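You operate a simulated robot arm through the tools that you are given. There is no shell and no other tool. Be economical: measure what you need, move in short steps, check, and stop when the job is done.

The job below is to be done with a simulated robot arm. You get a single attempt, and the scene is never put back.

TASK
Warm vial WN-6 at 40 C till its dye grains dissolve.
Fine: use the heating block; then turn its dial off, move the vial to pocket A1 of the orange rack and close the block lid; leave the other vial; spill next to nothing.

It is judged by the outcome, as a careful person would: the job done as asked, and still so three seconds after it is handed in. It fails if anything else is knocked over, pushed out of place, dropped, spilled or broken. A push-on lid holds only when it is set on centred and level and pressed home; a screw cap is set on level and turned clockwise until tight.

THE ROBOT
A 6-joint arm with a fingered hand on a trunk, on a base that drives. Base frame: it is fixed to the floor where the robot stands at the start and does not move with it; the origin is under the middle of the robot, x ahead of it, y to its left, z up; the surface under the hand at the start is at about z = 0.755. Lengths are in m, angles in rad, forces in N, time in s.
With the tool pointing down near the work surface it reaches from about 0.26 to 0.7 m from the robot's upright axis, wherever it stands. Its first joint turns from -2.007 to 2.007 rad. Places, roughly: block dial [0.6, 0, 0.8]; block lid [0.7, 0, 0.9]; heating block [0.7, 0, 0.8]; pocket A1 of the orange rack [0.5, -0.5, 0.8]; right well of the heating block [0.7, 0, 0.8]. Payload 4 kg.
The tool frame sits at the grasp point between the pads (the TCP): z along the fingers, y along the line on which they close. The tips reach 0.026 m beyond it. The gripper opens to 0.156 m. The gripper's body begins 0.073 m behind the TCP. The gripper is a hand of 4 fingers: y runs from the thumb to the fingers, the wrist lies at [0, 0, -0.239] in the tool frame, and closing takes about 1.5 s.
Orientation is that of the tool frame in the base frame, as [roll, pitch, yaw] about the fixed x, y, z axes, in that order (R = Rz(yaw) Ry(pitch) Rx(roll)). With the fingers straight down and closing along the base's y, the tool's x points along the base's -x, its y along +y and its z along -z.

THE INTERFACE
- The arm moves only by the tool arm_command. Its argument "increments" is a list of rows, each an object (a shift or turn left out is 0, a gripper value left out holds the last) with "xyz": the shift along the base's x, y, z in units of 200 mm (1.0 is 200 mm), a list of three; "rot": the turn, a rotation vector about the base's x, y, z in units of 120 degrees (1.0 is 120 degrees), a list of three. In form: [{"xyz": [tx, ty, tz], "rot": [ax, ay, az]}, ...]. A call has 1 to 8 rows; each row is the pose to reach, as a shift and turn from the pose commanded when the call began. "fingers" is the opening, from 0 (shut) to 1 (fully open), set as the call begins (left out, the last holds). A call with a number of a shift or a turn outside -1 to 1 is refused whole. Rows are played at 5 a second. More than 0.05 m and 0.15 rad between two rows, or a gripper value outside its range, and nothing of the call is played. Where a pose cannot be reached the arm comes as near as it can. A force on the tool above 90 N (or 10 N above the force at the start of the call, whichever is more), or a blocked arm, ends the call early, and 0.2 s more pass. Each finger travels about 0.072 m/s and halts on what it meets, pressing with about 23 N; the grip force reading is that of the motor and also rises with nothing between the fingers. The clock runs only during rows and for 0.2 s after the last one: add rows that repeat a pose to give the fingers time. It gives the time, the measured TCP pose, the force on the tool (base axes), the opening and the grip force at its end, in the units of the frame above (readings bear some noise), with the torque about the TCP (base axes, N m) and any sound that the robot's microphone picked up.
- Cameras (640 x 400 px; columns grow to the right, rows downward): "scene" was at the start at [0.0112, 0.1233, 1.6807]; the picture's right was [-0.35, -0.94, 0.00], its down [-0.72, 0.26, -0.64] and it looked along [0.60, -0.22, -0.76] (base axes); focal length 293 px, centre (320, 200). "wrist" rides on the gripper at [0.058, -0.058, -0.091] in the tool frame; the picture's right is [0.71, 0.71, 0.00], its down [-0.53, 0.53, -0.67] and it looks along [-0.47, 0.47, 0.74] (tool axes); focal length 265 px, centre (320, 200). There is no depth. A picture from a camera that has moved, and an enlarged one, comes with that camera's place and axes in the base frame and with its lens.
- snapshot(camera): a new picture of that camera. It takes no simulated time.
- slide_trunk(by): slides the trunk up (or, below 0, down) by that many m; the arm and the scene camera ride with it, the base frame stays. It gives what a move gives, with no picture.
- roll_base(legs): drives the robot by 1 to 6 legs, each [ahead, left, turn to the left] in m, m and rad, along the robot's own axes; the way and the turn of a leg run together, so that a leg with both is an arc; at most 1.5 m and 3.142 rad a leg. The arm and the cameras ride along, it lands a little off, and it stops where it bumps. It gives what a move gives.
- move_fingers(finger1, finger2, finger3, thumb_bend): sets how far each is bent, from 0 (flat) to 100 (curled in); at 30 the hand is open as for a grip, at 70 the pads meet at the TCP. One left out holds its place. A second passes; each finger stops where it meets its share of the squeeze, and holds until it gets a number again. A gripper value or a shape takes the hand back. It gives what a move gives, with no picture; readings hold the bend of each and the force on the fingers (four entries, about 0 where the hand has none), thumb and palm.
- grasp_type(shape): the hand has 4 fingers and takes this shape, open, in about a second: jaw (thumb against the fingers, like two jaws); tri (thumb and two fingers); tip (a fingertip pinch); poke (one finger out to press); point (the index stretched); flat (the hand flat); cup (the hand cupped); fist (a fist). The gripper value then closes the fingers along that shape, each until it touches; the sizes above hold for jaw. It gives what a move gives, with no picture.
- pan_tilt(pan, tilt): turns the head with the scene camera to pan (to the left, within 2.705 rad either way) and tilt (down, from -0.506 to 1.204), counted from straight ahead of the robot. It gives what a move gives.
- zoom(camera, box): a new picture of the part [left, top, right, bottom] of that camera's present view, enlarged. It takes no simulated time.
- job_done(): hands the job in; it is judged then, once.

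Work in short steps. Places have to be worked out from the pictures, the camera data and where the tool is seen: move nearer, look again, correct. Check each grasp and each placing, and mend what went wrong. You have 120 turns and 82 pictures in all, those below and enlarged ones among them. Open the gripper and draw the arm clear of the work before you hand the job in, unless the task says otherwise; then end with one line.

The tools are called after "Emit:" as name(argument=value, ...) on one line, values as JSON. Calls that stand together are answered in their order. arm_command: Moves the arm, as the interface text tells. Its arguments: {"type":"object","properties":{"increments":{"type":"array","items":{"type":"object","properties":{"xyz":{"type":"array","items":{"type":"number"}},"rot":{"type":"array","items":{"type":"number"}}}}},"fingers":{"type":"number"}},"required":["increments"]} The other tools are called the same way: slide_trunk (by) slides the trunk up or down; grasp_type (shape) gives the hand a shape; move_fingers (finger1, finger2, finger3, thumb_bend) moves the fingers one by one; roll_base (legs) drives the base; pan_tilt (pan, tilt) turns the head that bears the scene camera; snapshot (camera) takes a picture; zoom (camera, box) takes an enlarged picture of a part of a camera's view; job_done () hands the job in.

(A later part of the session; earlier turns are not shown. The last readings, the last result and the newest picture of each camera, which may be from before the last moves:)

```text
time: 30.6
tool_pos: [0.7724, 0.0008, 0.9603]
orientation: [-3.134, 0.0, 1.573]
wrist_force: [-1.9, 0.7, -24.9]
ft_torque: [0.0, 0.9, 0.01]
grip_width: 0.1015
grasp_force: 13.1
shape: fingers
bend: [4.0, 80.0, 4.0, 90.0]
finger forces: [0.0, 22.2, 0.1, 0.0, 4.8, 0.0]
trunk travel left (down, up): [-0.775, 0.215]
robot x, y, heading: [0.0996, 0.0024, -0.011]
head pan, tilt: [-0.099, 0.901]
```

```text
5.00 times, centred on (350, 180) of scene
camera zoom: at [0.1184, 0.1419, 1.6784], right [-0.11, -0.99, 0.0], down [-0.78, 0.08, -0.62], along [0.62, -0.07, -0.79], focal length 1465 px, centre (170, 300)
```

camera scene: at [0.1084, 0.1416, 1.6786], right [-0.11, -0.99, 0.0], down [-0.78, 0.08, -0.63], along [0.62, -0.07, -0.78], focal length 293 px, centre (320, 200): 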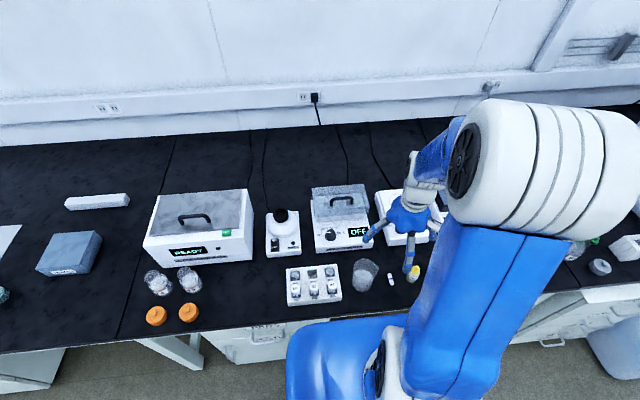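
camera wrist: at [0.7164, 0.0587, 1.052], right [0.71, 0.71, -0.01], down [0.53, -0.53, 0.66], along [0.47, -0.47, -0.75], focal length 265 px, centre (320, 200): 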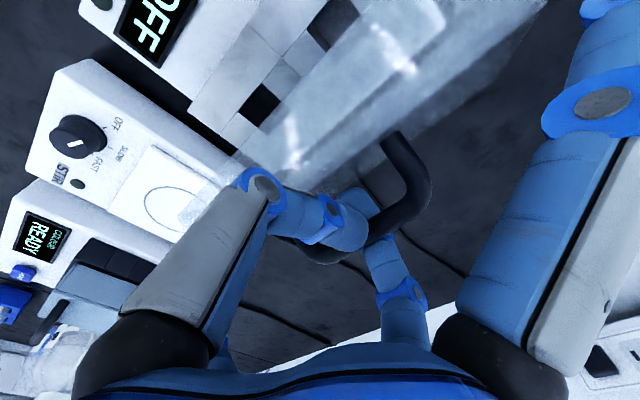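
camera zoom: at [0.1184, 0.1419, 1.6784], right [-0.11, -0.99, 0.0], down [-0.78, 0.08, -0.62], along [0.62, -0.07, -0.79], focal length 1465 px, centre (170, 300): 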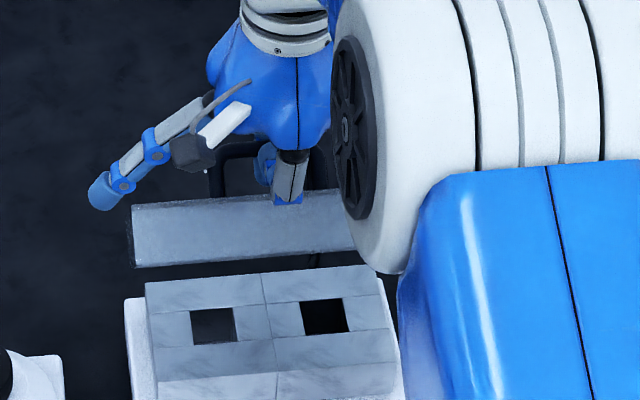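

The lid is nearly vertical. I'll carry it on past vertical, further back and slightly down along the arc.

Emit:
arm_command(increments=[{"xyz": [0.06, 0, -0.03]}, {"xyz": [0.12, 0, -0.06]}, {"xyz": [0.18, 0, -0.1]}, {"xyz": [0.22, 0, -0.14]}, {"xyz": [0.22, 0, -0.14]}])

Emit:
snapshot(camera="wrist")

Emit:
zoom(camera="scene", box=[300, 140, 400, 220])

```text
time: 31.8
tool_pos: [0.8179, 0.0022, 0.9448]
orientation: [3.122, 0.0, 1.571]
wrist_force: [1.4, -1.7, 48.0]
ft_torque: [0.02, 0.51, -0.03]
grip_width: 0.106
grasp_force: 26.8
shape: fingers
bend: [4.0, 84.0, 4.0, 98.0]
finger forces: [0.0, 4.5, 0.1, 0.0, 49.1, 0.0]
trunk travel left (down, up): [-0.775, 0.215]
robot x, y, heading: [0.101, -0.0024, -0.002]
head pan, tilt: [-0.099, 0.901]
```

```text
47 pictures are left
camera wrist: at [0.759, 0.0586, 1.0367], right [0.71, 0.71, 0.01], down [0.51, -0.53, 0.68], along [0.49, -0.47, -0.74], focal length 265 px, centre (320, 200)
```

wrist: 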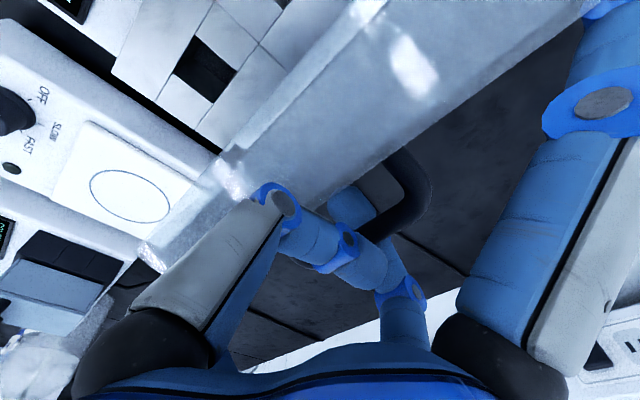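

```text
5.00 times, centred on (350, 180) of scene
camera zoom: at [0.1079, 0.1415, 1.679], right [-0.11, -0.99, 0.0], down [-0.78, 0.08, -0.62], along [0.62, -0.07, -0.78], focal length 1465 px, centre (170, 300)
```

zoom: 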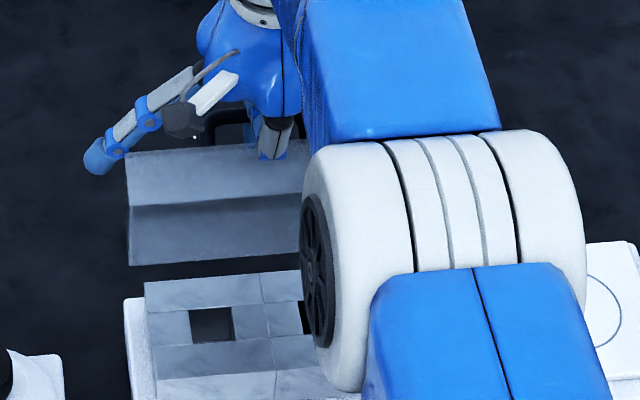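

The lid has tipped past vertical (its inner face is visible), and the thumb is pressing on it at ~48 N. I'll rise 12 mm to relieve it and then open finger 2 first.

Emit:
arm_command(increments=[{"xyz": [0, 0, 0.03]}, {"xyz": [0, 0, 0.06]}, {"xyz": [0, 0, 0.06]}])

Emit:
move_fingers(finger2=50)

Emit:
snapshot(camera="wrist")

```text
time: 32.6
tool_pos: [0.8165, -0.0011, 0.947]
orientation: [3.141, 0.001, 1.571]
wrist_force: [2.2, 2.5, 18.7]
ft_torque: [-0.04, 0.01, 0.01]
grip_width: 0.1047
grasp_force: 11.8
shape: fingers
bend: [4.0, 84.0, 4.0, 96.0]
finger forces: [0.0, 2.8, 0.0, 0.0, 21.0, 0.1]
trunk travel left (down, up): [-0.775, 0.215]
robot x, y, heading: [0.0985, 0.0006, -0.005]
head pan, tilt: [-0.099, 0.901]
```

```text
time: 33.6
tool_pos: [0.8153, 0.0009, 0.9468]
orientation: [3.141, -0.001, 1.571]
wrist_force: [2.4, 4.2, 19.3]
ft_torque: [-0.05, 0.0, 0.04]
grip_width: 0.1043
grasp_force: 9.7
shape: fingers
bend: [4.0, 50.0, 4.0, 96.0]
finger forces: [0.0, 0.0, 0.0, 0.0, 19.1, 0.0]
trunk travel left (down, up): [-0.775, 0.215]
robot x, y, heading: [0.0967, -0.0016, -0.012]
head pan, tilt: [-0.099, 0.901]
```

```text
45 pictures are left
camera wrist: at [0.7585, 0.0585, 1.0397], right [0.71, 0.71, 0.0], down [0.53, -0.52, 0.67], along [0.47, -0.47, -0.74], focal length 265 px, centre (320, 200)
```

wrist: 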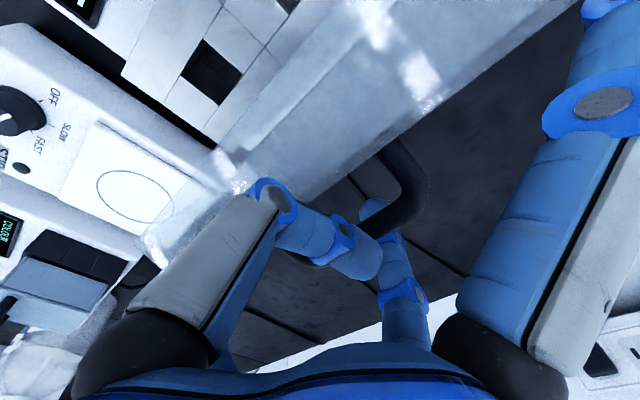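

The thumb now rests over the lid edge and bar, still pressing lightly. I'll rise further to clear it.

Emit:
arm_command(increments=[{"xyz": [0, 0, 0.05]}, {"xyz": [0, 0, 0.1]}, {"xyz": [0, 0, 0.15]}, {"xyz": [0, 0, 0.2]}, {"xyz": [0, 0, 0.2]}])

Emit:
snapshot(camera="wrist")

```text
time: 34.8
tool_pos: [0.817, -0.0001, 0.9849]
orientation: [-3.139, -0.001, 1.573]
wrist_force: [0.5, 0.0, 0.1]
ft_torque: [0.0, 0.01, -0.02]
grip_width: 0.1019
grasp_force: 0.1
shape: fingers
bend: [4.0, 50.0, 4.0, 90.0]
finger forces: [0.0, 0.0, 0.0, 0.0, 0.0, 0.0]
trunk travel left (down, up): [-0.775, 0.215]
robot x, y, heading: [0.0991, 0.0016, -0.01]
head pan, tilt: [-0.099, 0.901]
```

```text
44 pictures are left
camera wrist: at [0.7601, 0.0587, 1.0778], right [0.71, 0.71, 0.0], down [0.53, -0.53, 0.67], along [0.47, -0.47, -0.75], focal length 265 px, centre (320, 200)
```

wrist: 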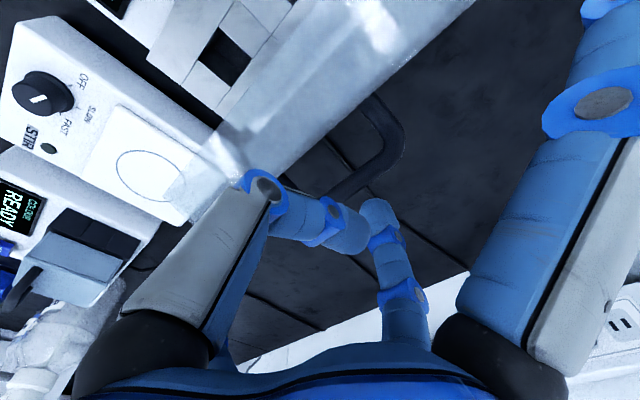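

The hand is free and the lid stays open. I'll rise, back away and turn the hand towards the vial rack.

Emit:
arm_command(increments=[{"xyz": [0, 0, 0.2]}, {"xyz": [0, 0, 0.4]}, {"xyz": [-0.2, 0, 0.4]}, {"xyz": [-0.4, 0, 0.4]}, {"xyz": [-0.6, 0.1, 0.4]}, {"xyz": [-0.8, 0.2, 0.4]}, {"xyz": [-1.0, 0.3, 0.4]}])

Emit:
move_fingers(finger1=0, finger2=46, finger3=0, thumb_bend=46)

Emit:
arm_command(increments=[{"xyz": [-0.1, 0.1, 0.0], "rot": [0, 0, 0.068]}, {"xyz": [-0.2, 0.2, 0.0], "rot": [0, 0, 0.136]}, {"xyz": [-0.3, 0.3, 0.0], "rot": [0, 0, 0.204]}, {"xyz": [-0.4, 0.4, 0.0], "rot": [0, 0, 0.272]}, {"xyz": [-0.5, 0.5, 0.0], "rot": [0, 0, 0.34]}, {"xyz": [-0.5, 0.6, 0.0], "rot": [0, 0, 0.408]}])

Emit:
arm_command(increments=[{"xyz": [0, 0, -0.05], "rot": [0, 0, 0.068]}, {"xyz": [0, 0, -0.1], "rot": [0, 0, 0.136]}, {"xyz": [0, 0, -0.15], "rot": [0, 0, 0.204]}, {"xyz": [0, 0, -0.2], "rot": [0, 0, 0.272]}, {"xyz": [0, 0, -0.2], "rot": [0, 0, 0.341]}, {"xyz": [0, 0, -0.2], "rot": [0, 0, 0.341]}])

Emit:
snapshot(camera="wrist")

Emit:
zoom(camera="scene", box=[220, 140, 420, 310])

```text
time: 36.4
tool_pos: [0.6172, 0.0622, 1.0685]
orientation: [3.141, 0.002, 1.573]
wrist_force: [-0.8, -0.3, 0.2]
ft_torque: [0.0, -0.01, 0.01]
grip_width: 0.1018
grasp_force: 0.1
shape: fingers
bend: [5.0, 50.0, 5.0, 90.0]
finger forces: [0.0, 0.1, 0.1, 0.0, 0.1, 0.0]
trunk travel left (down, up): [-0.775, 0.215]
robot x, y, heading: [0.1028, 0.0017, -0.011]
head pan, tilt: [-0.099, 0.901]
```

```text
time: 37.4
tool_pos: [0.6172, 0.0616, 1.0685]
orientation: [-3.139, 0.0, 1.572]
wrist_force: [-0.6, -0.1, 0.0]
ft_torque: [-0.01, -0.04, 0.0]
grip_width: 0.1152
grasp_force: 0.0
shape: fingers
bend: [1.0, 46.0, 1.0, 46.0]
finger forces: [0.0, 0.1, 0.0, 0.0, 0.0, 0.0]
trunk travel left (down, up): [-0.775, 0.215]
robot x, y, heading: [0.1006, 0.0021, -0.008]
head pan, tilt: [-0.099, 0.901]
```

```text
time: 38.8
tool_pos: [0.5177, 0.1797, 1.0674]
orientation: [-3.137, -0.001, 2.43]
wrist_force: [0.0, 1.0, -0.8]
ft_torque: [0.0, -0.01, 0.0]
grip_width: 0.1154
grasp_force: 0.0
shape: fingers
bend: [1.0, 46.0, 1.0, 46.0]
finger forces: [0.1, 0.2, 0.1, 0.0, 0.0, 0.0]
trunk travel left (down, up): [-0.775, 0.215]
robot x, y, heading: [0.1035, -0.0002, -0.009]
head pan, tilt: [-0.099, 0.901]
```

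```text
time: 40.2
tool_pos: [0.518, 0.182, 1.0265]
orientation: [-3.139, 0.0, -3.14]
wrist_force: [0.0, 0.1, -0.4]
ft_torque: [0.0, 0.02, 0.01]
grip_width: 0.1152
grasp_force: 0.1
shape: fingers
bend: [1.0, 46.0, 1.0, 46.0]
finger forces: [0.1, 0.0, 0.0, 0.0, 0.1, 0.0]
trunk travel left (down, up): [-0.775, 0.215]
robot x, y, heading: [0.1002, -0.0025, -0.006]
head pan, tilt: [-0.099, 0.901]
```

```text
43 pictures are left
camera wrist: at [0.461, 0.1234, 1.1185], right [-0.71, 0.71, 0.0], down [0.53, 0.53, 0.67], along [0.47, 0.47, -0.75], focal length 265 px, centre (320, 200)
```

wrist: 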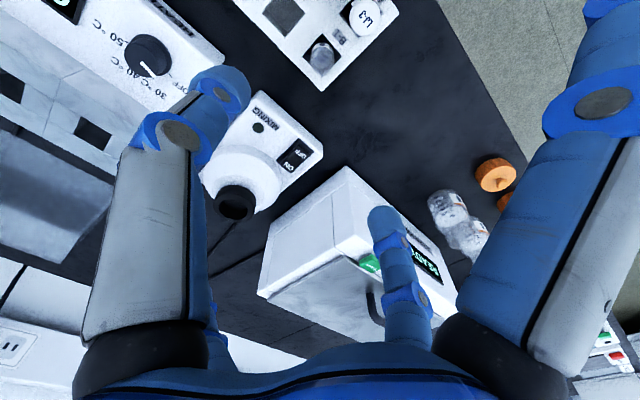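

```text
2.35 times, centred on (320, 225) of scene
camera zoom: at [0.1157, 0.1421, 1.6784], right [-0.11, -0.99, 0.0], down [-0.78, 0.08, -0.62], along [0.62, -0.07, -0.78], focal length 690 px, centre (320, 141)
```

zoom: 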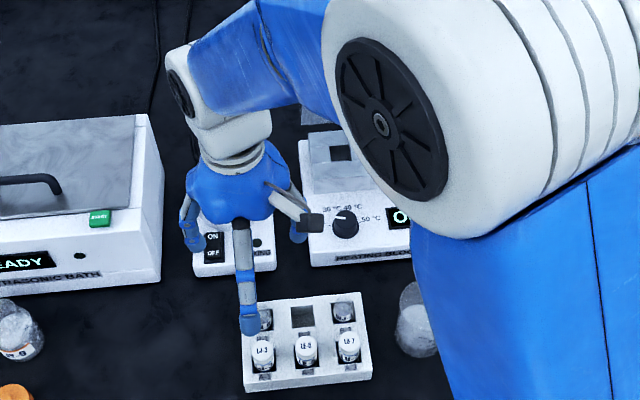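

The wrist and scene views agree on WN-6 at about [0.508, 0.171]. I'll turn the hand to a diagonal so the thumb and finger come in from the clear diagonals and the flared digits miss the mixer and vials. Then I'll go lower above the vial for a closer look.

Emit:
arm_command(increments=[{"xyz": [-0.02, -0.02, -0.08], "rot": [0, 0, -0.068]}, {"xyz": [-0.05, -0.05, -0.16], "rot": [0, 0, -0.136]}, {"xyz": [-0.05, -0.05, -0.24], "rot": [0, 0, -0.204]}, {"xyz": [-0.05, -0.05, -0.32], "rot": [0, 0, -0.272]}, {"xyz": [-0.05, -0.05, -0.4], "rot": [0, 0, -0.34]}, {"xyz": [-0.05, -0.05, -0.45], "rot": [0, 0, -0.376]}, {"xyz": [-0.05, -0.05, -0.45], "rot": [0, 0, -0.376]}])

Emit:
snapshot(camera="wrist")

Emit:
zoom(camera="scene", box=[260, 190, 370, 300])

```text
time: 41.8
tool_pos: [0.5075, 0.1703, 0.9367]
orientation: [-3.14, 0.001, 2.353]
wrist_force: [-0.5, -0.1, -1.1]
ft_torque: [0.01, 0.02, -0.02]
grip_width: 0.1153
grasp_force: 0.0
shape: fingers
bend: [1.0, 46.0, 1.0, 46.0]
finger forces: [0.0, 0.0, 0.1, 0.0, 0.0, 0.0]
trunk travel left (down, up): [-0.775, 0.215]
robot x, y, heading: [0.1007, 0.0016, -0.013]
head pan, tilt: [-0.099, 0.901]
```

```text
41 pictures are left
camera wrist: at [0.4263, 0.1704, 1.0289], right [0.0, 1.0, 0.0], down [0.74, 0.0, 0.67], along [0.67, 0.0, -0.74], focal length 265 px, centre (320, 200)
```

wrist: 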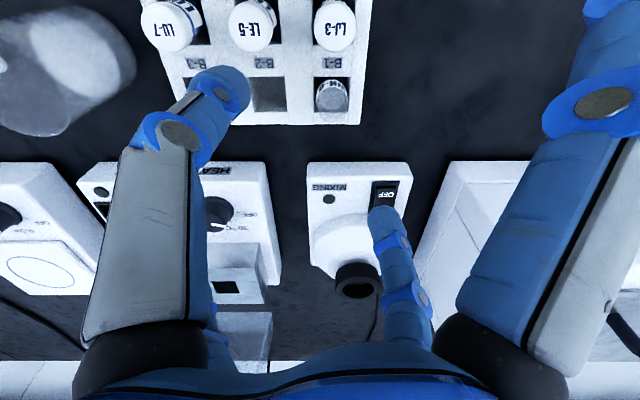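

```text
3.64 times, centred on (315, 245) of scene
camera zoom: at [0.1145, 0.1416, 1.6784], right [-0.11, -0.99, 0.0], down [-0.78, 0.08, -0.62], along [0.62, -0.07, -0.78], focal length 1066 px, centre (338, 36)
```

zoom: 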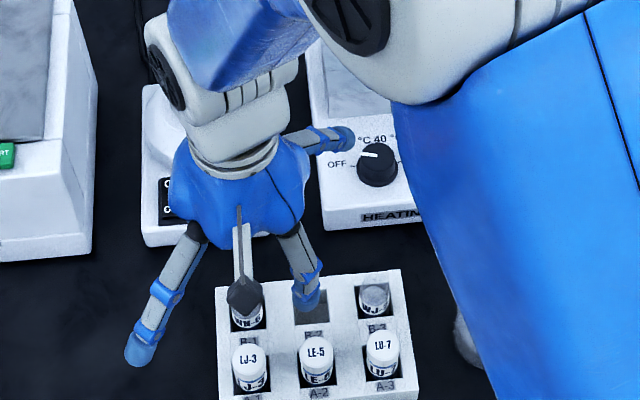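

WN-6 is visible in the B-1 pocket; I'll enlarge it to pin down its rim and height.

Emit:
zoom(camera="wrist", box=[230, 0, 390, 130])

```text
3.08 times, centred on (310, 65) of wrist
camera zoom: at [0.4263, 0.1704, 1.0289], right [0.0, 1.0, 0.0], down [0.74, 0.0, 0.67], along [0.67, 0.0, -0.74], focal length 817 px, centre (351, 615)
```

zoom: 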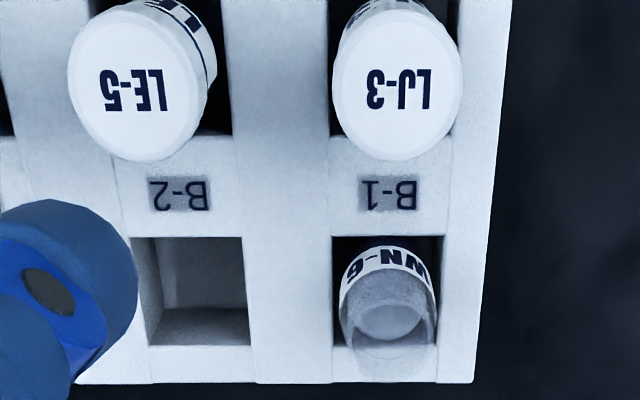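

The WN-6 rim centre is about [0.513, 0.180], z≈0.83, with a diameter of ~24 mm. I'll narrow the pinch gap so it clears the neighbouring caps, and descend to just above grip height.

Emit:
move_fingers(finger2=54, thumb_bend=54)

Emit:
arm_command(increments=[{"xyz": [0.0275, 0.0485, -0.1]}, {"xyz": [0.0275, 0.0485, -0.2]}, {"xyz": [0.0275, 0.0485, -0.3]}, {"xyz": [0.0275, 0.0485, -0.37]}, {"xyz": [0.0275, 0.0485, -0.42]}, {"xyz": [0.0275, 0.0485, -0.42]}])

Emit:
snapshot(camera="wrist")

```text
time: 42.8
tool_pos: [0.5088, 0.1695, 0.937]
orientation: [-3.14, 0.0, 2.355]
wrist_force: [0.1, 0.2, 0.5]
ft_torque: [-0.03, 0.0, -0.01]
grip_width: 0.1093
grasp_force: 0.1
shape: fingers
bend: [1.0, 54.0, 1.0, 54.0]
finger forces: [0.0, 0.0, 0.0, 0.1, 0.1, 0.1]
trunk travel left (down, up): [-0.775, 0.215]
robot x, y, heading: [0.1006, 0.0026, -0.006]
head pan, tilt: [-0.099, 0.901]
```

```text
time: 44.2
tool_pos: [0.5131, 0.1804, 0.8537]
orientation: [-3.141, -0.001, 2.354]
wrist_force: [-0.3, -0.2, -0.6]
ft_torque: [0.0, 0.04, 0.01]
grip_width: 0.1094
grasp_force: 0.1
shape: fingers
bend: [1.0, 54.0, 1.0, 54.0]
finger forces: [0.0, 0.0, 0.1, 0.0, 0.0, 0.0]
trunk travel left (down, up): [-0.775, 0.215]
robot x, y, heading: [0.1016, 0.0006, -0.009]
head pan, tilt: [-0.099, 0.901]
```

```text
38 pictures are left
camera wrist: at [0.4316, 0.1806, 0.945], right [0.0, 1.0, 0.0], down [0.74, 0.0, 0.67], along [0.67, 0.0, -0.74], focal length 265 px, centre (320, 200)
```

wrist: 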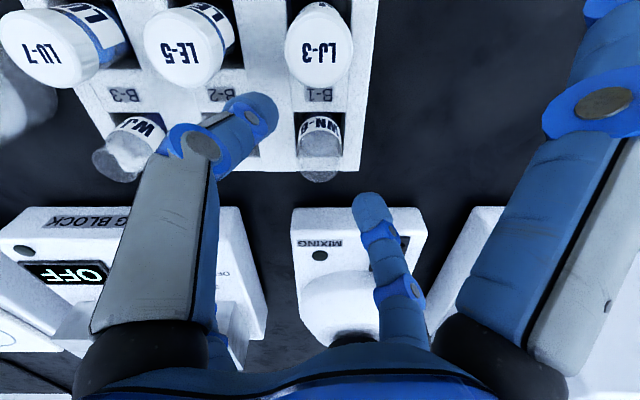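

Two views agree: rim at [0.514, 0.180, 0.826], lying midway between thumb and finger. I'll lower 22 mm and check forces.

Emit:
arm_command(increments=[{"xyz": [0.003, 0, -0.04]}, {"xyz": [0.003, 0, -0.08]}, {"xyz": [0.003, 0, -0.11]}, {"xyz": [0.003, 0, -0.11]}])

Emit:
snapshot(camera="wrist")

```text
time: 45.2
tool_pos: [0.5142, 0.1808, 0.8307]
orientation: [-3.139, -0.001, 2.353]
wrist_force: [-0.6, 0.0, 0.6]
ft_torque: [-0.01, -0.01, 0.02]
grip_width: 0.1093
grasp_force: 0.0
shape: fingers
bend: [1.0, 54.0, 1.0, 54.0]
finger forces: [0.0, 0.0, 0.1, 0.0, 0.0, 0.1]
trunk travel left (down, up): [-0.775, 0.215]
robot x, y, heading: [0.0996, 0.0006, -0.006]
head pan, tilt: [-0.099, 0.901]
```

```text
37 pictures are left
camera wrist: at [0.4321, 0.181, 0.9231], right [0.0, 1.0, 0.0], down [0.74, 0.0, 0.67], along [0.67, 0.0, -0.74], focal length 265 px, centre (320, 200)
```

wrist: 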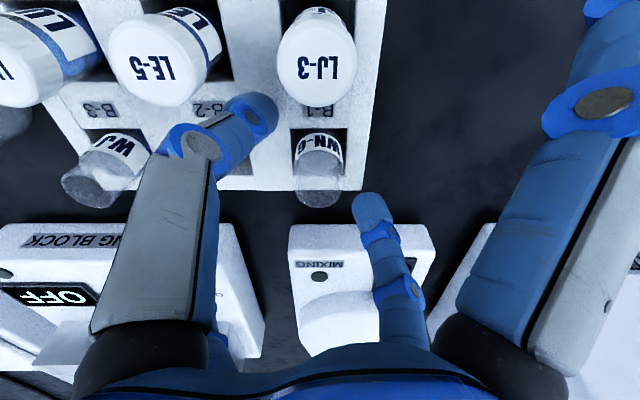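

No contact and the vial is centred. I'll lower 3 mm and close thumb and finger together.

Emit:
arm_command(increments=[{"xyz": [0, 0, -0.015]}, {"xyz": [0, 0, -0.015]}])

Emit:
move_fingers(finger2=62, thumb_bend=62)

Emit:
move_fingers(finger2=72, thumb_bend=72)

Emit:
zoom(camera="wrist", box=[200, 60, 440, 240])

```text
time: 45.8
tool_pos: [0.5137, 0.181, 0.8288]
orientation: [-3.139, -0.001, 2.355]
wrist_force: [0.2, -0.3, 0.4]
ft_torque: [-0.01, 0.01, -0.01]
grip_width: 0.1094
grasp_force: 0.1
shape: fingers
bend: [1.0, 54.0, 1.0, 54.0]
finger forces: [0.0, 0.1, 0.0, 0.0, 0.0, 0.0]
trunk travel left (down, up): [-0.775, 0.215]
robot x, y, heading: [0.1023, -0.0004, -0.011]
head pan, tilt: [-0.099, 0.901]
```

```text
time: 46.8
tool_pos: [0.5134, 0.181, 0.8279]
orientation: [-3.139, 0.001, 2.352]
wrist_force: [-0.5, -0.7, -0.3]
ft_torque: [-0.01, 0.01, 0.0]
grip_width: 0.1049
grasp_force: 0.1
shape: fingers
bend: [1.0, 62.0, 1.0, 62.0]
finger forces: [0.0, 0.1, 0.1, 0.0, 0.0, 0.1]
trunk travel left (down, up): [-0.775, 0.215]
robot x, y, heading: [0.0999, 0.0012, -0.01]
head pan, tilt: [-0.099, 0.901]
```

```text
time: 47.8
tool_pos: [0.5133, 0.1814, 0.8286]
orientation: [-3.138, 0.001, 2.352]
wrist_force: [0.9, 0.2, -0.2]
ft_torque: [-0.01, 0.02, -0.01]
grip_width: 0.1035
grasp_force: 8.4
shape: fingers
bend: [1.0, 63.0, 1.0, 67.0]
finger forces: [0.0, 8.1, 0.1, 0.0, 8.0, 0.0]
trunk travel left (down, up): [-0.775, 0.215]
robot x, y, heading: [0.1019, 0.0024, -0.007]
head pan, tilt: [-0.099, 0.901]
```

```text
2.22 times, centred on (320, 150) of wrist
camera zoom: at [0.4322, 0.1813, 0.9201], right [0.0, 1.0, 0.0], down [0.74, 0.0, 0.67], along [0.67, 0.0, -0.74], focal length 590 px, centre (320, 311)
```

zoom: 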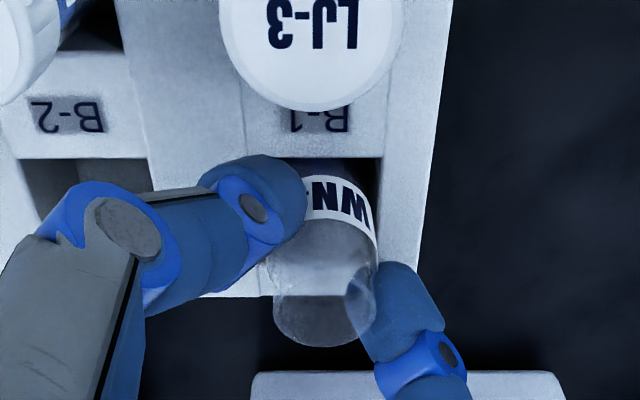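

WN-6 is pinched at 8 N by both digits. I'll lift it straight up slowly and look.

Emit:
arm_command(increments=[{"xyz": [0, 0, 0.04]}, {"xyz": [0, 0, 0.1]}, {"xyz": [0, 0, 0.18]}, {"xyz": [0, 0, 0.27]}, {"xyz": [0, 0, 0.37]}, {"xyz": [0, 0, 0.47]}, {"xyz": [0, 0, 0.55]}, {"xyz": [0, 0, 0.6]}])

Emit:
snapshot(camera="wrist")

Emit:
zoom(camera="scene", box=[250, 170, 370, 290])

```text
time: 49.6
tool_pos: [0.5125, 0.1795, 0.9475]
orientation: [-3.14, 0.001, 2.351]
wrist_force: [0.1, 0.1, -0.2]
ft_torque: [0.03, 0.04, -0.04]
grip_width: 0.1033
grasp_force: 7.8
shape: fingers
bend: [1.0, 63.0, 1.0, 67.0]
finger forces: [0.0, 8.0, 0.1, 0.0, 7.9, 0.0]
trunk travel left (down, up): [-0.775, 0.215]
robot x, y, heading: [0.1041, -0.0011, -0.009]
head pan, tilt: [-0.099, 0.901]
```

```text
35 pictures are left
camera wrist: at [0.4309, 0.1802, 1.0395], right [0.0, 1.0, 0.0], down [0.74, 0.0, 0.67], along [0.67, 0.0, -0.74], focal length 265 px, centre (320, 200)
```

wrist: 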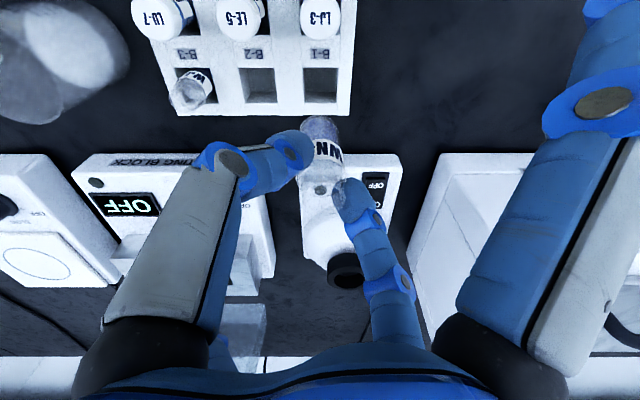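

```text
3.33 times, centred on (310, 230) of scene
camera zoom: at [0.1149, 0.1416, 1.6784], right [-0.11, -0.99, 0.0], down [-0.78, 0.08, -0.62], along [0.62, -0.07, -0.78], focal length 977 px, centre (353, 100)
```

zoom: 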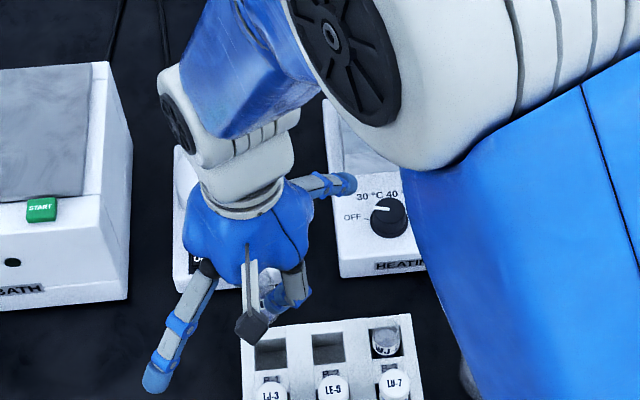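

The vial is held upright. At the well, a vertical hand's far digit would hit the open lid (inner face ~x 0.79, top ~0.955), so I need a grip with the hand leaning about 30° away from the lid. I'll put the vial straight back in its pocket and re-grip it with that lean.

Emit:
arm_command(increments=[{"xyz": [0, 0, -0.1]}, {"xyz": [0, 0, -0.2]}, {"xyz": [0, 0, -0.3]}, {"xyz": [0, 0, -0.4]}, {"xyz": [0, 0, -0.5]}, {"xyz": [0, 0, -0.56]}, {"xyz": [0, 0, -0.597]}, {"xyz": [0, 0, -0.597]}])

Emit:
move_fingers(finger2=54, thumb_bend=54)

Emit:
arm_command(increments=[{"xyz": [0, 0, 0.1]}, {"xyz": [0, 0, 0.25]}, {"xyz": [0, 0, 0.45]}, {"xyz": [0, 0, 0.65]}, {"xyz": [0, 0, 0.85]}])

Emit:
snapshot(camera="wrist")

```text
time: 51.4
tool_pos: [0.5136, 0.181, 0.8269]
orientation: [-3.139, 0.0, 2.351]
wrist_force: [-0.1, -1.1, 4.8]
ft_torque: [0.0, -0.01, 0.0]
grip_width: 0.1033
grasp_force: 9.3
shape: fingers
bend: [1.0, 63.0, 1.0, 67.0]
finger forces: [0.0, 8.3, 0.0, 0.1, 9.7, 0.0]
trunk travel left (down, up): [-0.775, 0.215]
robot x, y, heading: [0.0987, 0.0009, -0.012]
head pan, tilt: [-0.099, 0.901]
```

```text
time: 52.4
tool_pos: [0.5156, 0.1812, 0.827]
orientation: [-3.141, -0.001, 2.351]
wrist_force: [-0.6, 0.2, 0.3]
ft_torque: [0.0, -0.04, -0.01]
grip_width: 0.1095
grasp_force: 0.1
shape: fingers
bend: [1.0, 54.0, 1.0, 54.0]
finger forces: [0.0, 0.1, 0.1, 0.0, 0.0, 0.0]
trunk travel left (down, up): [-0.775, 0.215]
robot x, y, heading: [0.0991, -0.0021, -0.012]
head pan, tilt: [-0.099, 0.901]
```

```text
time: 53.6
tool_pos: [0.5128, 0.1808, 0.9989]
orientation: [3.141, 0.0, 2.352]
wrist_force: [-0.3, -0.6, 0.2]
ft_torque: [0.01, -0.03, 0.01]
grip_width: 0.1095
grasp_force: 0.0
shape: fingers
bend: [1.0, 54.0, 1.0, 54.0]
finger forces: [0.0, 0.0, 0.1, 0.0, 0.1, 0.0]
trunk travel left (down, up): [-0.775, 0.215]
robot x, y, heading: [0.0984, 0.0034, -0.011]
head pan, tilt: [-0.099, 0.901]
```

```text
33 pictures are left
camera wrist: at [0.4308, 0.1808, 1.0908], right [0.0, 1.0, 0.0], down [0.74, 0.0, 0.67], along [0.67, 0.0, -0.74], focal length 265 px, centre (320, 200)
```

wrist: 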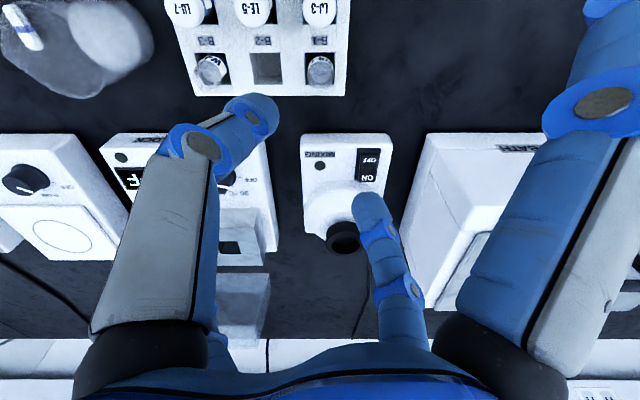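

WN-6 is safely back in its pocket. While the hand is empty I'll set the dial first. I judge it at about [0.631, 0.053], so I'll go above it with all four digits half open for a centred grip, starting at a yaw that leaves room to turn clockwise.

Emit:
move_fingers(finger1=50, finger2=50, finger3=50, thumb_bend=50)

Emit:
arm_command(increments=[{"xyz": [0.1, -0.15, 0], "rot": [0, 0, 0.065]}, {"xyz": [0.25, -0.3, 0], "rot": [0, 0, 0.13]}, {"xyz": [0.4, -0.45, 0], "rot": [0, 0, 0.195]}, {"xyz": [0.55, -0.6, -0.05], "rot": [0, 0, 0.26]}, {"xyz": [0.59, -0.64, -0.15], "rot": [0, 0, 0.26]}, {"xyz": [0.59, -0.64, -0.25], "rot": [0, 0, 0.26]}, {"xyz": [0.59, -0.64, -0.25], "rot": [0, 0, 0.26]}])

Emit:
snapshot(camera="wrist")

```text
time: 54.6
tool_pos: [0.5145, 0.1811, 0.998]
orientation: [-3.14, 0.001, 2.353]
wrist_force: [-1.0, 0.0, -0.1]
ft_torque: [0.01, 0.0, 0.0]
grip_width: 0.051
grasp_force: 0.1
shape: fingers
bend: [50.0, 50.0, 50.0, 50.0]
finger forces: [0.0, 0.0, 0.0, 0.1, 0.1, 0.0]
trunk travel left (down, up): [-0.775, 0.215]
robot x, y, heading: [0.102, 0.0006, -0.009]
head pan, tilt: [-0.099, 0.901]
```

```text
time: 56.2
tool_pos: [0.6315, 0.0522, 0.9479]
orientation: [-3.141, 0.0, 2.9]
wrist_force: [1.0, -0.1, -0.7]
ft_torque: [0.04, 0.02, -0.01]
grip_width: 0.0512
grasp_force: 0.0
shape: fingers
bend: [50.0, 50.0, 50.0, 50.0]
finger forces: [0.1, 0.0, 0.0, 0.1, 0.0, 0.0]
trunk travel left (down, up): [-0.775, 0.215]
robot x, y, heading: [0.0992, -0.0021, -0.007]
head pan, tilt: [-0.099, 0.901]
```

```text
32 pictures are left
camera wrist: at [0.5615, 0.0101, 1.0395], right [-0.52, 0.86, 0.0], down [0.64, 0.39, 0.67], along [0.57, 0.34, -0.74], focal length 265 px, centre (320, 200)
```

wrist: 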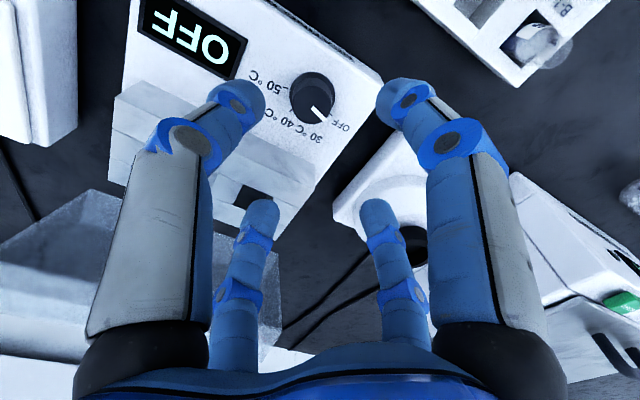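

The dial is at about [0.634, 0.047]. I'll enlarge it to read the pointer and label angles.

Emit:
zoom(camera="wrist", box=[220, 50, 390, 170])

```text
3.33 times, centred on (305, 110) of wrist
camera zoom: at [0.5615, 0.0101, 1.0395], right [-0.52, 0.86, 0.0], down [0.64, 0.39, 0.67], along [0.57, 0.34, -0.74], focal length 885 px, centre (370, 500)
```

zoom: 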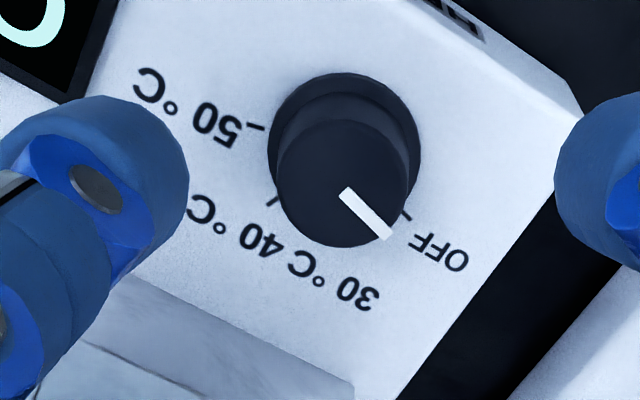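

The panel geometry gives the knob centre at [0.638, 0.0476] and the pointer at OFF (72° from +x). The 40 °C tick is at about -24°, so the turn needed is 96° clockwise. I'll descend around the knob with the four digits.

Emit:
arm_command(increments=[{"xyz": [0.0325, -0.023, -0.1]}, {"xyz": [0.0325, -0.023, -0.2]}, {"xyz": [0.0325, -0.023, -0.3]}, {"xyz": [0.0325, -0.023, -0.4]}, {"xyz": [0.0325, -0.023, -0.48]}, {"xyz": [0.0325, -0.023, -0.54]}, {"xyz": [0.0325, -0.023, -0.54]}])

Emit:
snapshot(camera="wrist")

```text
time: 57.8
tool_pos: [0.6371, 0.0466, 0.841]
orientation: [-3.139, -0.001, 2.898]
wrist_force: [0.2, 0.0, -0.8]
ft_torque: [-0.01, 0.03, 0.03]
grip_width: 0.0513
grasp_force: 0.1
shape: fingers
bend: [50.0, 50.0, 50.0, 50.0]
finger forces: [0.1, 0.0, 0.0, 0.0, 0.0, 0.0]
trunk travel left (down, up): [-0.775, 0.215]
robot x, y, heading: [0.1011, -0.0, -0.006]
head pan, tilt: [-0.099, 0.901]
```

```text
30 pictures are left
camera wrist: at [0.5675, 0.0049, 0.9331], right [-0.52, 0.86, 0.0], down [0.64, 0.39, 0.67], along [0.57, 0.34, -0.74], focal length 265 px, centre (320, 200)
```

wrist: 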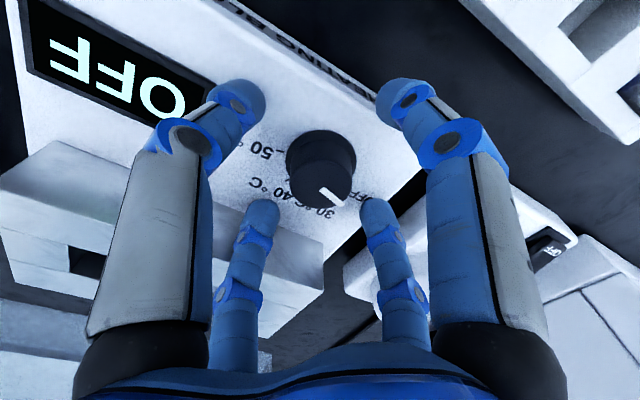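

The knob is exactly centred between the four digits with its top ~13 mm below the TCP. I'll lower 4 mm and close all four.

Emit:
arm_command(increments=[{"xyz": [0, 0, -0.02]}, {"xyz": [0, 0, -0.02]}])

Emit:
move_fingers(finger1=60, finger2=60, finger3=60, thumb_bend=60)

Emit:
move_fingers(finger1=74, finger2=74, finger3=74, thumb_bend=74)

```text
time: 58.4
tool_pos: [0.6377, 0.0471, 0.84]
orientation: [3.141, 0.003, 2.895]
wrist_force: [0.2, 0.0, 15.0]
ft_torque: [0.3, -0.23, 0.02]
grip_width: 0.0512
grasp_force: 7.4
shape: fingers
bend: [50.0, 50.0, 50.0, 50.0]
finger forces: [0.0, 10.4, 2.5, 0.0, 2.9, 0.0]
trunk travel left (down, up): [-0.775, 0.215]
robot x, y, heading: [0.0974, -0.0046, -0.005]
head pan, tilt: [-0.099, 0.901]
```

```text
time: 59.4
tool_pos: [0.6372, 0.0478, 0.8392]
orientation: [-3.139, 0.004, 2.897]
wrist_force: [-1.7, 7.0, 28.8]
ft_torque: [1.33, 0.12, 0.0]
grip_width: 0.0301
grasp_force: 14.9
shape: fingers
bend: [56.0, 50.0, 60.0, 60.0]
finger forces: [8.1, 21.6, 0.0, 0.0, 0.1, 0.0]
trunk travel left (down, up): [-0.775, 0.215]
robot x, y, heading: [0.0994, -0.0001, -0.003]
head pan, tilt: [-0.099, 0.901]
```

```text
time: 60.4
tool_pos: [0.6369, 0.0458, 0.8393]
orientation: [3.141, 0.002, 2.896]
wrist_force: [-1.6, -8.7, 29.2]
ft_torque: [1.02, 0.26, -0.05]
grip_width: 0.0255
grasp_force: 27.4
shape: fingers
bend: [56.0, 49.0, 61.0, 65.0]
finger forces: [13.9, 18.7, 8.2, 0.0, 14.6, 0.1]
trunk travel left (down, up): [-0.775, 0.215]
robot x, y, heading: [0.0959, -0.0007, -0.007]
head pan, tilt: [-0.099, 0.901]
```

Finger 2's tip is caught on the panel surface. I'll rise 6 mm so it can close onto the knob, then check.

Emit:
arm_command(increments=[{"xyz": [0, 0, 0.02]}, {"xyz": [0, 0, 0.035]}, {"xyz": [0, 0, 0.035]}])

Emit:
move_fingers(finger1=74, finger2=74, finger3=74, thumb_bend=74)

Emit:
snapshot(camera="wrist")

```text
time: 61.2
tool_pos: [0.637, 0.0468, 0.8415]
orientation: [-3.138, -0.005, 2.901]
wrist_force: [-0.4, -11.0, -15.1]
ft_torque: [-0.1, 0.05, -0.04]
grip_width: 0.0138
grasp_force: 8.3
shape: fingers
bend: [62.0, 56.0, 61.0, 65.0]
finger forces: [0.4, 0.0, 5.2, 0.0, 10.7, 0.1]
trunk travel left (down, up): [-0.775, 0.215]
robot x, y, heading: [0.0995, -0.0012, -0.01]
head pan, tilt: [-0.099, 0.901]
```

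```text
time: 62.2
tool_pos: [0.6383, 0.0476, 0.8424]
orientation: [-3.138, -0.002, 2.897]
wrist_force: [-4.2, -5.2, -16.2]
ft_torque: [0.0, 0.11, -0.04]
grip_width: 0.0128
grasp_force: 15.9
shape: fingers
bend: [64.0, 61.0, 62.0, 65.0]
finger forces: [7.4, 6.6, 5.2, 0.1, 11.8, 0.1]
trunk travel left (down, up): [-0.775, 0.215]
robot x, y, heading: [0.0987, 0.0007, -0.009]
head pan, tilt: [-0.099, 0.901]
```

```text
29 pictures are left
camera wrist: at [0.568, 0.005, 0.935], right [-0.52, 0.86, 0.0], down [0.64, 0.39, 0.67], along [0.57, 0.34, -0.75], focal length 265 px, centre (320, 200)
```

wrist: 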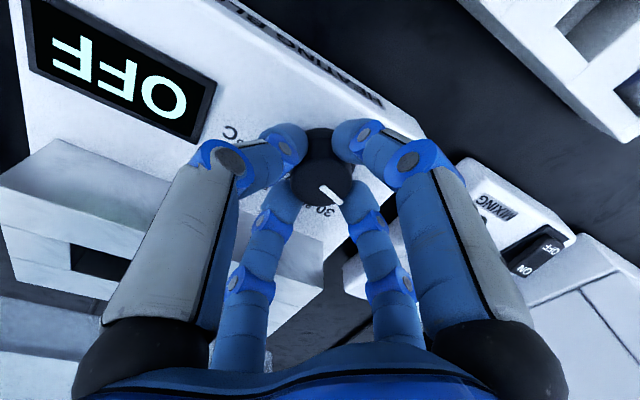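

All four digits hold the knob centrally. I'll ease down 3 mm and turn 96° clockwise (seen from above) in two calls.

Emit:
arm_command(increments=[{"xyz": [0, 0, -0.015]}, {"xyz": [0, 0, -0.015], "rot": [0, 0, -0.067]}, {"xyz": [0, 0, -0.015], "rot": [0, 0, -0.134]}, {"xyz": [0, 0, -0.015], "rot": [0, 0, -0.2]}, {"xyz": [0, 0, -0.015], "rot": [0, 0, -0.267]}, {"xyz": [0, 0, -0.015], "rot": [0, 0, -0.334]}, {"xyz": [0, 0, -0.015], "rot": [0, 0, -0.4]}])

Emit:
arm_command(increments=[{"rot": [0, 0, -0.067]}, {"rot": [0, 0, -0.134]}, {"rot": [0, 0, -0.2]}, {"rot": [0, 0, -0.267]}, {"rot": [0, 0, -0.334]}, {"rot": [0, 0, -0.4]}, {"rot": [0, 0, -0.4]}])

Emit:
snapshot(camera="wrist")

```text
time: 63.8
tool_pos: [0.6359, 0.0489, 0.8413]
orientation: [-3.142, 0.003, 2.057]
wrist_force: [-8.7, 3.8, 8.9]
ft_torque: [0.17, 0.2, 0.01]
grip_width: 0.0127
grasp_force: 19.5
shape: fingers
bend: [63.0, 61.0, 62.0, 65.0]
finger forces: [9.8, 9.1, 6.1, 0.0, 14.6, 0.0]
trunk travel left (down, up): [-0.775, 0.215]
robot x, y, heading: [0.0998, 0.0013, -0.006]
head pan, tilt: [-0.099, 0.901]
```

```text
time: 65.4
tool_pos: [0.6373, 0.0493, 0.8407]
orientation: [-3.141, 0.0, 1.219]
wrist_force: [-6.0, 14.3, 9.2]
ft_torque: [0.38, 0.09, 0.03]
grip_width: 0.013
grasp_force: 20.2
shape: fingers
bend: [63.0, 62.0, 63.0, 65.0]
finger forces: [10.8, 7.3, 5.3, 0.0, 16.2, 0.0]
trunk travel left (down, up): [-0.775, 0.215]
robot x, y, heading: [0.099, 0.0011, -0.009]
head pan, tilt: [-0.099, 0.901]
```

```text
28 pictures are left
camera wrist: at [0.6035, 0.1235, 0.9329], right [0.91, 0.42, 0.0], down [0.31, -0.67, 0.67], along [0.28, -0.61, -0.74], focal length 265 px, centre (320, 200)
```

wrist: 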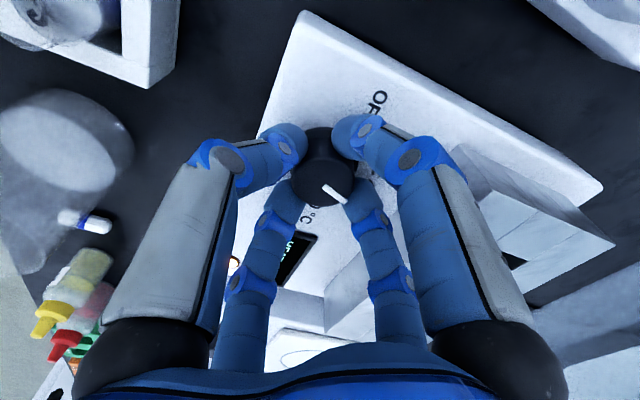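

The pointer turned with the hand and an indicator appears lit. I'll check the display from the scene camera, after opening the digits.

Emit:
move_fingers(finger1=46, finger2=46, finger3=46, thumb_bend=46)

Emit:
arm_command(increments=[{"xyz": [0, 0, 0.1]}, {"xyz": [0, 0, 0.3]}, {"xyz": [0, 0, 0.5]}, {"xyz": [0, 0, 0.7]}, {"xyz": [0, 0, 0.8]}])

Emit:
snapshot(camera="wrist")

```text
time: 66.4
tool_pos: [0.6378, 0.0476, 0.841]
orientation: [-3.14, 0.0, 1.222]
wrist_force: [-1.8, 0.8, 0.5]
ft_torque: [-0.02, -0.03, -0.04]
grip_width: 0.062
grasp_force: 1.0
shape: fingers
bend: [46.0, 47.0, 46.0, 46.0]
finger forces: [0.1, 2.0, 0.0, 0.1, 0.0, 0.0]
trunk travel left (down, up): [-0.775, 0.215]
robot x, y, heading: [0.0998, -0.003, -0.009]
head pan, tilt: [-0.099, 0.901]
```

```text
time: 67.6
tool_pos: [0.6375, 0.0492, 1.0007]
orientation: [-3.138, -0.001, 1.223]
wrist_force: [0.2, 1.0, 0.4]
ft_torque: [0.01, -0.01, 0.02]
grip_width: 0.0618
grasp_force: 0.1
shape: fingers
bend: [46.0, 46.0, 46.0, 46.0]
finger forces: [0.0, 0.0, 0.1, 0.0, 0.0, 0.0]
trunk travel left (down, up): [-0.775, 0.215]
robot x, y, heading: [0.0996, 0.0019, -0.012]
head pan, tilt: [-0.099, 0.901]
```

```text
27 pictures are left
camera wrist: at [0.6044, 0.1232, 1.0929], right [0.91, 0.42, 0.0], down [0.32, -0.67, 0.67], along [0.28, -0.6, -0.75], focal length 265 px, centre (320, 200)
```

wrist: 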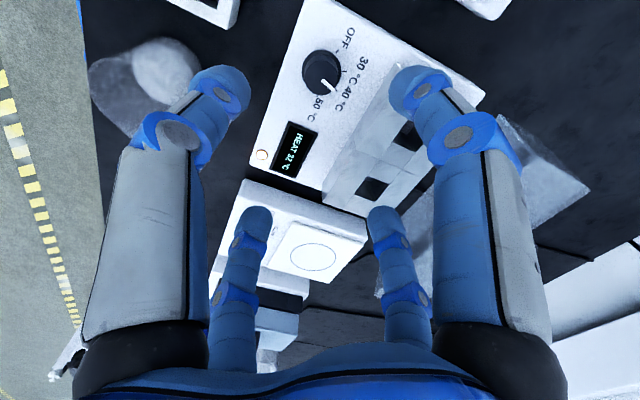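

The display shows "HEAT 22 °C". I'll enlarge to confirm the pointer is at 40 and to measure the wells and lid.

Emit:
zoom(camera="wrist", box=[240, 30, 460, 200])

```text
2.35 times, centred on (350, 115) of wrist
camera zoom: at [0.6044, 0.1232, 1.0929], right [0.91, 0.42, 0.0], down [0.32, -0.67, 0.67], along [0.28, -0.6, -0.75], focal length 624 px, centre (249, 400)
```

zoom: 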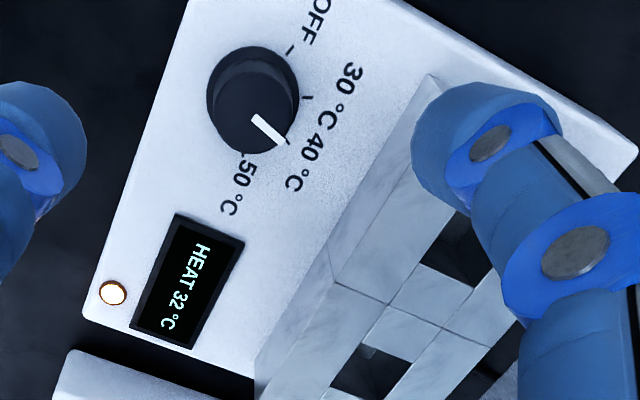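

The pointer is exactly on 40 °C and the display reads HEAT 32 °C. The right well is at [0.741, -0.027] and the lid leans back ~20°, so an 18° hand lean is enough. I'll move above WN-6, with yaw near 0 so the thumb comes from the free +y side.

Emit:
move_fingers(finger1=0, finger2=54, finger3=0, thumb_bend=54)

Emit:
arm_command(increments=[{"xyz": [-0.1, 0.1, 0.02], "rot": [0, 0, -0.065]}, {"xyz": [-0.2, 0.2, 0.02], "rot": [0, 0, -0.13]}, {"xyz": [-0.3, 0.3, 0.02], "rot": [0, 0, -0.195]}, {"xyz": [-0.4, 0.4, 0.02], "rot": [0, 0, -0.26]}, {"xyz": [-0.5, 0.5, 0.02], "rot": [0, 0, -0.325]}, {"xyz": [-0.58, 0.6, 0.02], "rot": [0, 0, -0.39]}, {"xyz": [-0.617, 0.655, 0.02], "rot": [0, 0, -0.455]}])

Emit:
arm_command(increments=[{"rot": [0, 0, -0.065]}, {"rot": [0, 0, -0.129]}, {"rot": [0, 0, -0.129]}])

Emit:
arm_command(increments=[{"rot": [-0.05, 0, 0]}, {"rot": [-0.1, 0, 0]}, {"rot": [-0.15, 0, 0]}, {"xyz": [0, 0, -0.1], "rot": [-0.15, 0, 0]}, {"xyz": [0, 0, -0.2], "rot": [-0.15, 0, 0]}, {"xyz": [0, 0, -0.2], "rot": [-0.15, 0, 0]}])

Emit:
snapshot(camera="wrist")

```text
time: 68.6
tool_pos: [0.6383, 0.049, 1.0013]
orientation: [-3.14, 0.0, 1.22]
wrist_force: [-0.3, 0.0, -0.1]
ft_torque: [0.01, -0.02, 0.02]
grip_width: 0.1093
grasp_force: 0.1
shape: fingers
bend: [1.0, 54.0, 1.0, 54.0]
finger forces: [0.0, 0.1, 0.0, 0.0, 0.0, 0.0]
trunk travel left (down, up): [-0.775, 0.215]
robot x, y, heading: [0.0997, -0.0025, -0.012]
head pan, tilt: [-0.099, 0.901]
```

```text
time: 70.2
tool_pos: [0.5141, 0.1781, 1.0041]
orientation: [-3.141, -0.001, 0.266]
wrist_force: [-0.6, -0.7, 0.3]
ft_torque: [-0.02, -0.01, -0.03]
grip_width: 0.1091
grasp_force: 0.1
shape: fingers
bend: [1.0, 54.0, 1.0, 54.0]
finger forces: [0.0, 0.0, 0.0, 0.0, 0.1, 0.1]
trunk travel left (down, up): [-0.775, 0.215]
robot x, y, heading: [0.1022, -0.0022, -0.008]
head pan, tilt: [-0.099, 0.901]
```

```text
time: 71.0
tool_pos: [0.5139, 0.1793, 1.0054]
orientation: [-3.141, 0.0, -0.001]
wrist_force: [0.5, -0.5, -0.1]
ft_torque: [0.03, 0.01, 0.01]
grip_width: 0.1091
grasp_force: 0.0
shape: fingers
bend: [1.0, 54.0, 1.0, 54.0]
finger forces: [0.0, 0.1, 0.0, 0.0, 0.0, 0.1]
trunk travel left (down, up): [-0.775, 0.215]
robot x, y, heading: [0.0974, -0.0031, -0.011]
head pan, tilt: [-0.099, 0.901]
```

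```text
time: 72.4
tool_pos: [0.5159, 0.178, 0.9635]
orientation: [2.83, 0.0, 0.0]
wrist_force: [-0.2, 0.0, -0.1]
ft_torque: [0.01, 0.02, -0.02]
grip_width: 0.1093
grasp_force: 0.1
shape: fingers
bend: [1.0, 54.0, 1.0, 54.0]
finger forces: [0.1, 0.0, 0.0, 0.1, 0.0, 0.0]
trunk travel left (down, up): [-0.775, 0.215]
robot x, y, heading: [0.1027, -0.0019, -0.008]
head pan, tilt: [-0.099, 0.901]
```

```text
25 pictures are left
camera wrist: at [0.5737, 0.2613, 1.0336], right [0.71, -0.67, 0.22], down [-0.53, -0.3, 0.8], along [-0.47, -0.68, -0.56], focal length 265 px, centre (320, 200)
```

wrist: 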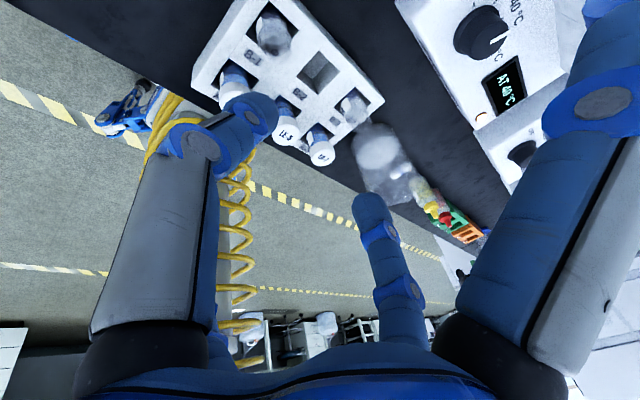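

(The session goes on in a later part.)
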